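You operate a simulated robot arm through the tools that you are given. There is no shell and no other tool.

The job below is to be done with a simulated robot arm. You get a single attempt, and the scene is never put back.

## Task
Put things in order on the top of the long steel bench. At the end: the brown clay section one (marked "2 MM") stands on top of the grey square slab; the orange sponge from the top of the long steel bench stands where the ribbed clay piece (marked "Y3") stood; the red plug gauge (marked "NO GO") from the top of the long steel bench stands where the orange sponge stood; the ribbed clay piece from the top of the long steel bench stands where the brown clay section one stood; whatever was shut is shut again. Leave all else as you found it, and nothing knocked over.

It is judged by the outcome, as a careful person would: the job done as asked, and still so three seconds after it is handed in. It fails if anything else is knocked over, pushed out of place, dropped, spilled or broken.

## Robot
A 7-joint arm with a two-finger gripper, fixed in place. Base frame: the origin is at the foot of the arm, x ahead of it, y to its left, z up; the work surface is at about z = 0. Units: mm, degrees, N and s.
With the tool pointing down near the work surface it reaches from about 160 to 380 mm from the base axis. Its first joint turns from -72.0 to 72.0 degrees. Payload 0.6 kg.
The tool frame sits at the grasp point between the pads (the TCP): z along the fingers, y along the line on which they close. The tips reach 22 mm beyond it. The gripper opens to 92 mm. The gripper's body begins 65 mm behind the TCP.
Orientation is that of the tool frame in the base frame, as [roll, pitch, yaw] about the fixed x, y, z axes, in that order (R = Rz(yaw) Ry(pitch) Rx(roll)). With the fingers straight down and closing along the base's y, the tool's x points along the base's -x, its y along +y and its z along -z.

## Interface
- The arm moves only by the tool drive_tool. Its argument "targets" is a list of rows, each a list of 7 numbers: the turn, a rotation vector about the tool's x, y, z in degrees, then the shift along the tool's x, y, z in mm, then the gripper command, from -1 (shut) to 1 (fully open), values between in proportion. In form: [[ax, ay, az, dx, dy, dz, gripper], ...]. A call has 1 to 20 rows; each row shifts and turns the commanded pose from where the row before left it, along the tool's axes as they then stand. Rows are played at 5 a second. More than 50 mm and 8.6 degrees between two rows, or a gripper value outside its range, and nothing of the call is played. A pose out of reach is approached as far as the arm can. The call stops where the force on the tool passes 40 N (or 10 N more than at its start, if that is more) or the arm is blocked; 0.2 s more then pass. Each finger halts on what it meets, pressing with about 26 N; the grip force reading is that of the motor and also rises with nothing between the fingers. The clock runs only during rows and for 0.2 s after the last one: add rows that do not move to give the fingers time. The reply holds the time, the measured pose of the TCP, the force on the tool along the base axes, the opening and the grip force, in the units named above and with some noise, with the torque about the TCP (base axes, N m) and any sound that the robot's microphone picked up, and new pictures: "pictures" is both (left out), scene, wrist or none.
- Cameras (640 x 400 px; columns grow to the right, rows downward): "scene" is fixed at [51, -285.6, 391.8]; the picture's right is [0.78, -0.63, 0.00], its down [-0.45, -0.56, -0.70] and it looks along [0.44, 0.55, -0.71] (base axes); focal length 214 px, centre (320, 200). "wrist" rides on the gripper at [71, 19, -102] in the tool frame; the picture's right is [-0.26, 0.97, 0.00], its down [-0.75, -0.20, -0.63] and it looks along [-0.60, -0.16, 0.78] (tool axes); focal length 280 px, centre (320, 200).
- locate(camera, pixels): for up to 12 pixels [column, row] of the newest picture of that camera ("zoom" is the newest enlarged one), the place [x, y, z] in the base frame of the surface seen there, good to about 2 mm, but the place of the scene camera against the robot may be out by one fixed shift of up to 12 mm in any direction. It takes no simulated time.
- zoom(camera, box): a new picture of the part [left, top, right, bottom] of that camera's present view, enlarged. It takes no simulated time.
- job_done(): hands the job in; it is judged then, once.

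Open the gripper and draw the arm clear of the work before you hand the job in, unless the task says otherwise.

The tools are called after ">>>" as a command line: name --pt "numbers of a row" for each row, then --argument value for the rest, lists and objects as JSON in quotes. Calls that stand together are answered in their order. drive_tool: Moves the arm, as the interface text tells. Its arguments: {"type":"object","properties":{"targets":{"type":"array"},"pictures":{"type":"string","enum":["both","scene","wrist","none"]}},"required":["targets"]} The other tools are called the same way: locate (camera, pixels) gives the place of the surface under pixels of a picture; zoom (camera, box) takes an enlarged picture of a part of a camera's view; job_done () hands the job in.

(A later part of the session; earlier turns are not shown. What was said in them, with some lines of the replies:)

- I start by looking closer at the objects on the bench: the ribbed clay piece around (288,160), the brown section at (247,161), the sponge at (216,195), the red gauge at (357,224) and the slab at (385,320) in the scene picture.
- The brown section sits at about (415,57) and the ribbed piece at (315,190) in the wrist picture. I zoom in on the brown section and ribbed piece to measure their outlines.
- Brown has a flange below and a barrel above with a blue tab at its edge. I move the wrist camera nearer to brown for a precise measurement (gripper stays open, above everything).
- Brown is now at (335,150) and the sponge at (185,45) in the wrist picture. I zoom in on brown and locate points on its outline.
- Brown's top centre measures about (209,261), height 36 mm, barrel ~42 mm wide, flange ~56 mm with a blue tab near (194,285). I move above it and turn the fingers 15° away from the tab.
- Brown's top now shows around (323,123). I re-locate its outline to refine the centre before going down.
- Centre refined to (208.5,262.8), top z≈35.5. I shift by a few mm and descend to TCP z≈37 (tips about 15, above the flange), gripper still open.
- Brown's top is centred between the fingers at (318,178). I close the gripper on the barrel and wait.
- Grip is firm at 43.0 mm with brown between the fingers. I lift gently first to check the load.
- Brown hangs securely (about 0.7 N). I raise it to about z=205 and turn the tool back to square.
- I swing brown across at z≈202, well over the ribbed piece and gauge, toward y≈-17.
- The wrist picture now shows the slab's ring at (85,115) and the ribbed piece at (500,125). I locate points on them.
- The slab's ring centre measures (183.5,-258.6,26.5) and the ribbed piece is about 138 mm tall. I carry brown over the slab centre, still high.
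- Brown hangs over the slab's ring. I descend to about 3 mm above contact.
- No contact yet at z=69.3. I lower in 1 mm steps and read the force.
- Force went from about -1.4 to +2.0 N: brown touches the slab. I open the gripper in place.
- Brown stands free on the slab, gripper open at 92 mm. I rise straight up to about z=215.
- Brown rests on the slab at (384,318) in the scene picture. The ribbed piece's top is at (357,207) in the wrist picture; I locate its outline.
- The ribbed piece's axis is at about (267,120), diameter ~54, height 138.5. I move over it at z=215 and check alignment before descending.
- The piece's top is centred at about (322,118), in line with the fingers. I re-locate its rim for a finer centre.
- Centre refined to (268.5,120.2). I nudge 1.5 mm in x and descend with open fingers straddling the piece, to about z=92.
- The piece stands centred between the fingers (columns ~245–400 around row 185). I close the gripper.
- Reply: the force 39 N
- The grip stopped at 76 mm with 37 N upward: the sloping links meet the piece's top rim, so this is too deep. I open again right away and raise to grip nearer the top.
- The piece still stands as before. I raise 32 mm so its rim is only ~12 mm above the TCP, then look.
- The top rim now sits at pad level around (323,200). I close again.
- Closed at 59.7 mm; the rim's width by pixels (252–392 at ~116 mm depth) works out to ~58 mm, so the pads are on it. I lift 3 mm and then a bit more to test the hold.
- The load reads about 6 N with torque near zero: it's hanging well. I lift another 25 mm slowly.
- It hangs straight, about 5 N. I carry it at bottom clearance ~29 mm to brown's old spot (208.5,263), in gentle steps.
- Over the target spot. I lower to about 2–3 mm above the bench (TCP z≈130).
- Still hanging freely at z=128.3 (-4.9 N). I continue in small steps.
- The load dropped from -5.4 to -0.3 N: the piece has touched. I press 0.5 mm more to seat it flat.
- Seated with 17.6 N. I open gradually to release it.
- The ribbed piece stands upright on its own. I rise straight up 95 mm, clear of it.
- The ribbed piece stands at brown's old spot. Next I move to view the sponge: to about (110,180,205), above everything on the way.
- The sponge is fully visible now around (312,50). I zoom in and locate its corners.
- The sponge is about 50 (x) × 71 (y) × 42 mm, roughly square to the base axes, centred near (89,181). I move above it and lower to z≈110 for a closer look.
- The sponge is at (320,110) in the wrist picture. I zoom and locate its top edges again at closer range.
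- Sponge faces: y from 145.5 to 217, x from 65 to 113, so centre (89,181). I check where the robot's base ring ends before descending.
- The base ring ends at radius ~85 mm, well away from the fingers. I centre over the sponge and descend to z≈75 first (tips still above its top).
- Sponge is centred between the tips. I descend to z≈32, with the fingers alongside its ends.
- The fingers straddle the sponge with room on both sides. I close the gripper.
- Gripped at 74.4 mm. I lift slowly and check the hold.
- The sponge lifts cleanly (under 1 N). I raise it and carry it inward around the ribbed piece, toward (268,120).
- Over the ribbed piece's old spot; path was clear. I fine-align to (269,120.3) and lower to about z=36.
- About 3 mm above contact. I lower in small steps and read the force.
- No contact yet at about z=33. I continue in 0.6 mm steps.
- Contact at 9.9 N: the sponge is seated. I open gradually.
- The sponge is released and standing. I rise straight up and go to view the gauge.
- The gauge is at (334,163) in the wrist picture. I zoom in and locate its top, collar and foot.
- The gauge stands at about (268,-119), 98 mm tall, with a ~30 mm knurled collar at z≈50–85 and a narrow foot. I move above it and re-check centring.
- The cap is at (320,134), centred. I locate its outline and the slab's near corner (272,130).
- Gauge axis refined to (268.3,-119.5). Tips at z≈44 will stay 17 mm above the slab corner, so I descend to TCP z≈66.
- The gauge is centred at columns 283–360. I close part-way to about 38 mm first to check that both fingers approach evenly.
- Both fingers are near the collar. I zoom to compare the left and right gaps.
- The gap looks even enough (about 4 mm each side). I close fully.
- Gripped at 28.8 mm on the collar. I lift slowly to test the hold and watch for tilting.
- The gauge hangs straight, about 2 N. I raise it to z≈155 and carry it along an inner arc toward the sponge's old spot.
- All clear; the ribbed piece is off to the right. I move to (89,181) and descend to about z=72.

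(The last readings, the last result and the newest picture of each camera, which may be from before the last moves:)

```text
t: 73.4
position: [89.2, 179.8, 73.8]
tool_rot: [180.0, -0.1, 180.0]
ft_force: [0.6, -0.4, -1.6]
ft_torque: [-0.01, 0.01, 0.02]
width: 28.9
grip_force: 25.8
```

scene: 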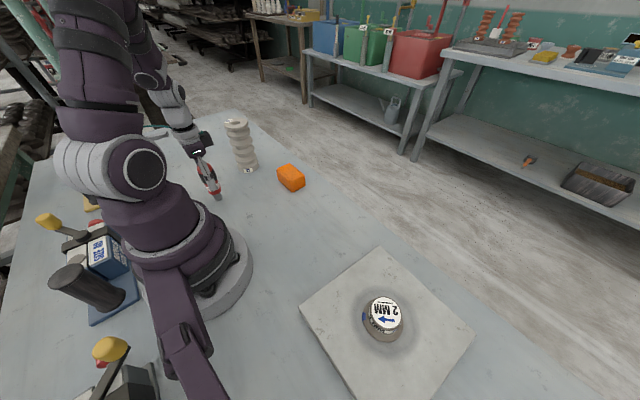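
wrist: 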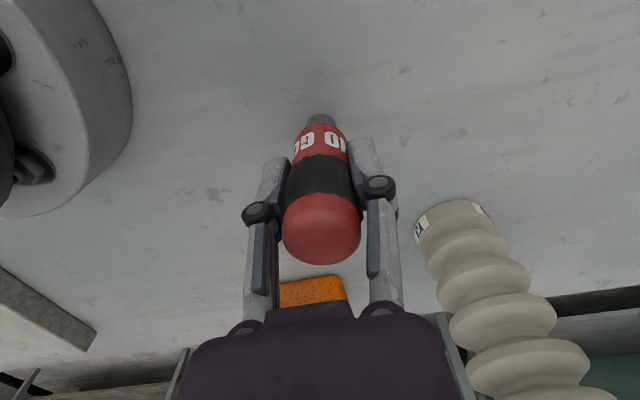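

At (89,180.5), z≈73.8, the gauge hanging vertical. I lower toward contact (expected near z≈65.5).

>>> drive_tool --pt "0 0 0 0 0.3 3 -1" --pt "0 0 0 0 0 2 -1" --pt "0 0 0 0 0 1 -1" --pt "0 0 0 0 0 0 -1" --pictures "none"

>>> drive_tool --pt "0 0 0 0 0 0.7 -1" --pt "0 0 0 0 0 0 -1" --pictures "none"

```text
t: 74.4
position: [88.6, 180.1, 68.4]
tool_rot: [179.8, -0.1, -180.0]
ft_force: [0.1, 0.5, -0.8]
ft_torque: [-0.02, 0.03, -0.01]
width: 28.4
grip_force: 26.3
```

```text
t: 75.0
position: [88.6, 179.7, 66.1]
tool_rot: [179.9, 0.0, 180.0]
ft_force: [0.3, 0.4, -1.5]
ft_torque: [0.02, -0.01, -0.04]
width: 28.3
grip_force: 25.8
```

Not touching yet (-1.5 N at z≈66–67). I continue in 0.6 mm steps.

>>> drive_tool --pt "0 0 0 0 0 0.6 -1" --pt "0 0 0 0 0 0 -1" --pictures "none"

>>> drive_tool --pt "0 0 0 0 0 0.5 -1" --pt "0 0 0 0 0 0 -1" --pictures "none"

```text
t: 75.6
position: [87.2, 179.8, 65.2]
tool_rot: [179.9, -0.1, 180.0]
ft_force: [0.0, 0.3, -0.1]
ft_torque: [-0.01, 0.02, 0.01]
width: 28.6
grip_force: 26.2
```

```text
t: 76.2
position: [90.8, 181.0, 67.2]
tool_rot: [179.9, -0.1, -179.9]
ft_force: [0.5, 0.2, -1.6]
ft_torque: [-0.01, -0.01, 0.0]
width: 28.6
grip_force: 26.4
```

Readings are noisy but still free-hanging (-1.6 N). Further 0.5 mm steps.

>>> drive_tool --pt "0 0 0 0 0 0.5 -1" --pt "0 0 0 0 0 0 -1" --pictures "none"

>>> drive_tool --pt "0 0 0 0 0 0.4 -1" --pt "0 0 0 0 0 0 -1" --pictures "wrist"

```text
t: 76.8
position: [90.0, 181.7, 65.8]
tool_rot: [179.9, -0.1, -180.0]
ft_force: [-3.2, -2.3, 15.4]
ft_torque: [-0.13, 0.13, 0.0]
width: 28.5
grip_force: 25.8
```

```text
t: 77.4
position: [90.0, 180.7, 66.3]
tool_rot: [180.0, 0.0, 180.0]
ft_force: [-0.9, -0.9, 17.5]
ft_torque: [-0.01, 0.02, -0.01]
width: 28.3
grip_force: 26.0
```

wrist: 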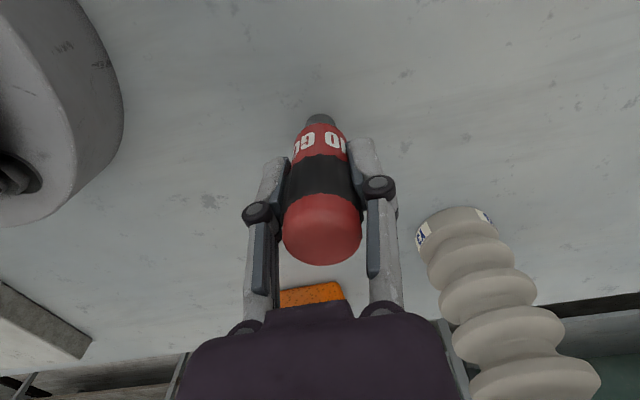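

Firm contact (17.5 N, little torque): the foot is flat on the bench. I relieve the push by 0.5 mm, then open in small steps.

>>> drive_tool --pt "0 0 0 0 0 -0.5 -1" --pt "0 0 0 0 0 0 -1" --pictures "none"

>>> drive_tool --pt "0 0 0 0 0 0 -0.34" --pt "0 0 0 0 0 0 -0.28" --pt "0 0 0 0 0 0 -0.2" --pt "0 0 0 0 0 0 -0.1" --pt "0 0 0 0 0 0 -0.1"

```text
t: 78.0
position: [88.9, 181.3, 65.4]
tool_rot: [180.0, 0.0, -179.9]
ft_force: [-0.1, 0.6, -1.6]
ft_torque: [-0.01, 0.0, -0.01]
width: 28.5
grip_force: 25.8
```

```text
t: 79.2
position: [89.4, 181.4, 66.5]
tool_rot: [179.9, -0.1, 179.9]
ft_force: [0.0, -0.9, -0.3]
ft_torque: [-0.01, -0.02, 0.05]
width: 41.2
grip_force: 0.0
```

scene: 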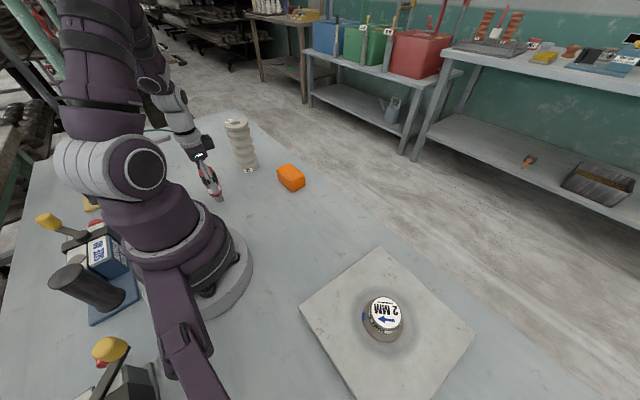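
wrist: 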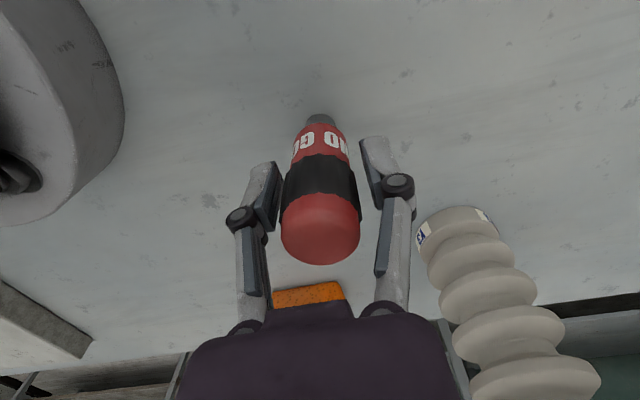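

The gauge stands on its own, fingers clear on both sides. I open further and rise straight up.

>>> drive_tool --pt "0 0 0 0 0 0 0.3" --pt "0 0 0 0 0 0 0.6" --pt "0 0 0 0 0 0 0.6" --pt "0 0 0 0 0 -6 0.6" --pt "0 0 0 0 0 -15 0.6" --pt "0 0 0 0 0 -20 0.6" --pt "0 0 0 0 0 -24 0.6" --pt "0 0 0 0 0 -24 0.6" --pt "0 0 0 0 0 -24 0.6" --pt "0 0 0 0 0 -24 0.6" --pt "0 0 0 0 0 0 0.6"

```text
t: 81.6
position: [87.7, 181.2, 204.4]
tool_rot: [180.0, 0.1, 179.9]
ft_force: [-0.4, 0.0, 0.1]
ft_torque: [0.0, -0.02, 0.01]
width: 73.5
grip_force: 0.1
```

scene: 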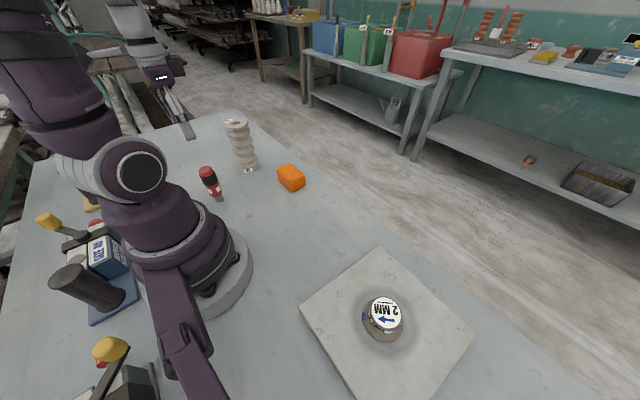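
wrist: 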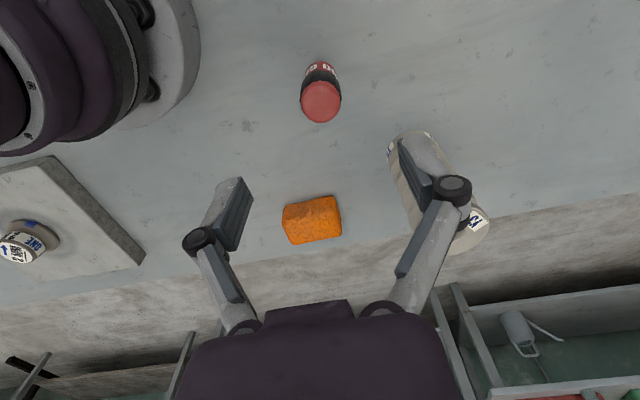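

Gauge stands at (321,92), sponge at (312,220), ribbed piece at (425,190) in the wrist picture. I verify the final positions.

>>> locate --camera "wrist" --pixels '[[321, 102], [302, 100], [340, 100], [312, 215], [284, 218], [340, 212], [388, 150], [405, 133], [468, 240], [320, 65], [308, 68], [333, 66]]'

>>> zoom --camera "scene" --box '[170, 100, 330, 220]'

>>> zoom --camera "scene" --box '[290, 235, 490, 395]'

```text
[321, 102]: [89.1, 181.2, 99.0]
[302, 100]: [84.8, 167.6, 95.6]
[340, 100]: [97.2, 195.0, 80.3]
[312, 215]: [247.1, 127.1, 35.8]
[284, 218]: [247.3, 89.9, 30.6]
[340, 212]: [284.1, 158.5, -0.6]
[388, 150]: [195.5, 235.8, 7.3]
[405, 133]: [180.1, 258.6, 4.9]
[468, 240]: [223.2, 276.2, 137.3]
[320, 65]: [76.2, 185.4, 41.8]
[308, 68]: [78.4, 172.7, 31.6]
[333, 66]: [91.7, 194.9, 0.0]
```

```text
3.33 times, centred on (250, 160) of scene
```

zoom: 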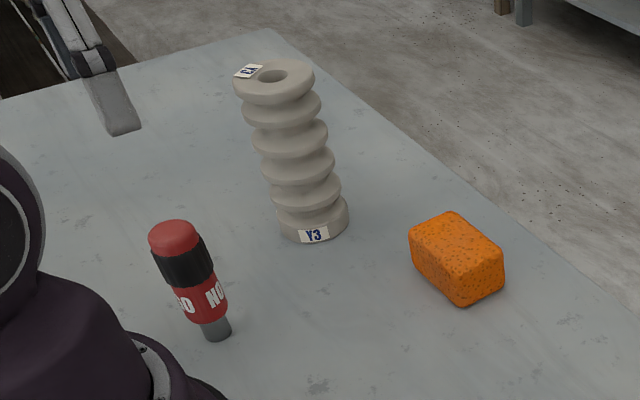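

```text
2.50 times, centred on (390, 315) of scene
```

zoom: 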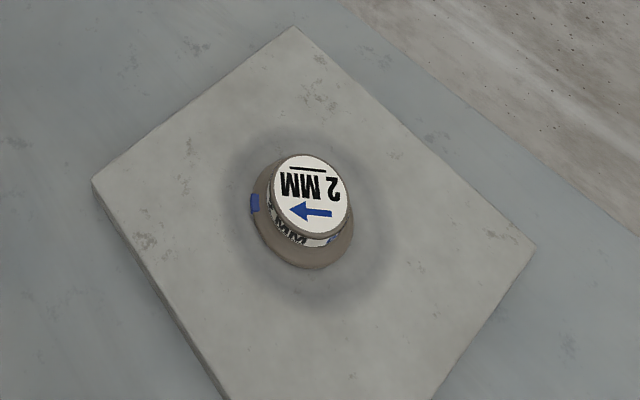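

All four pieces stand upright at their intended places: gauge (89,181), sponge (269,120), ribbed piece (208,263) and brown on the slab. I open the gripper fully and draw the arm back to its high starting pose.

>>> drive_tool --pt "0 0 0 0 0 -15 1" --pt "0 0 0 0 0 -15 1" --pt "0 0 0 0 0 -15 1" --pt "0 0 0 0 0 -15 1" --pt "0 0 0 -22 -7 0 1" --pt "0 0 0 -22 -7 0 1" --pt "0 0 0 -22 -7 0 1" --pt "0 0 0 -22 -7 0 1" --pt "0 0 0 0 0 0 1" --pt "0 0 0 0 0 0 1"

```text
t: 83.8
position: [176.1, 152.2, 262.3]
tool_rot: [179.9, -0.1, 180.0]
ft_force: [0.3, -0.4, -0.7]
ft_torque: [0.01, -0.04, 0.03]
width: 92.0
grip_force: 0.0
```

scene: 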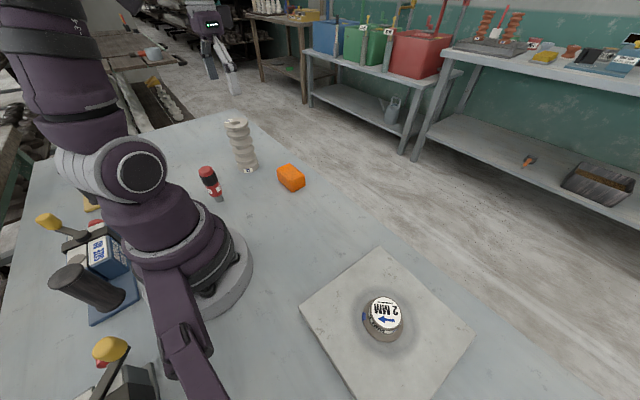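
wrist: 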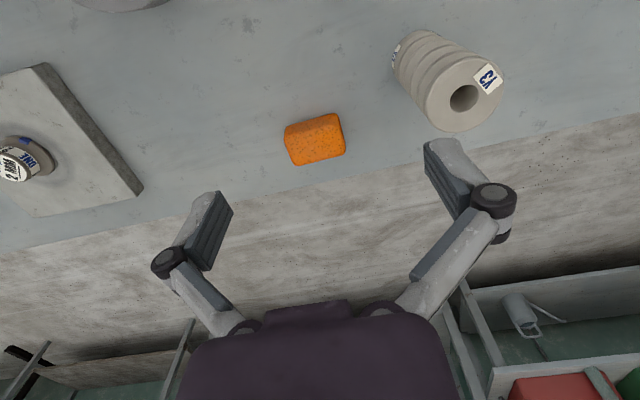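

The last pictures show everything upright and in place, the gripper is open (92 mm) and the arm is clear. Nothing was opened that needs shutting, so I hand the job in.

>>> job_done

```text
The job is handed in.
```

The bench is in order and the job is handed in. The last pictures show all four pieces upright at their new places:

- **Brown clay section one ("2 MM"):** on top of the grey square slab, at its centre ring.
- **Ribbed clay piece ("Y3"):** where brown section one stood, about (208, 263).
- **Orange sponge:** where the ribbed piece stood, about (269, 120).
- **Red plug gauge ("NO GO"):** where the sponge stood, about (89, 181).

**First grip on the ribbed piece:** I took hold too low, and the finger links pressed down on its rim with about 37 N. I opened at once and gripped nearer the top. The piece did not tip or shift, and I saw no damage.

I opened nothing, so nothing needed shutting again, and I saw no sign that the slab or anything else on the bench moved. The gripper is open and the arm is back near its starting pose, clear of the work.
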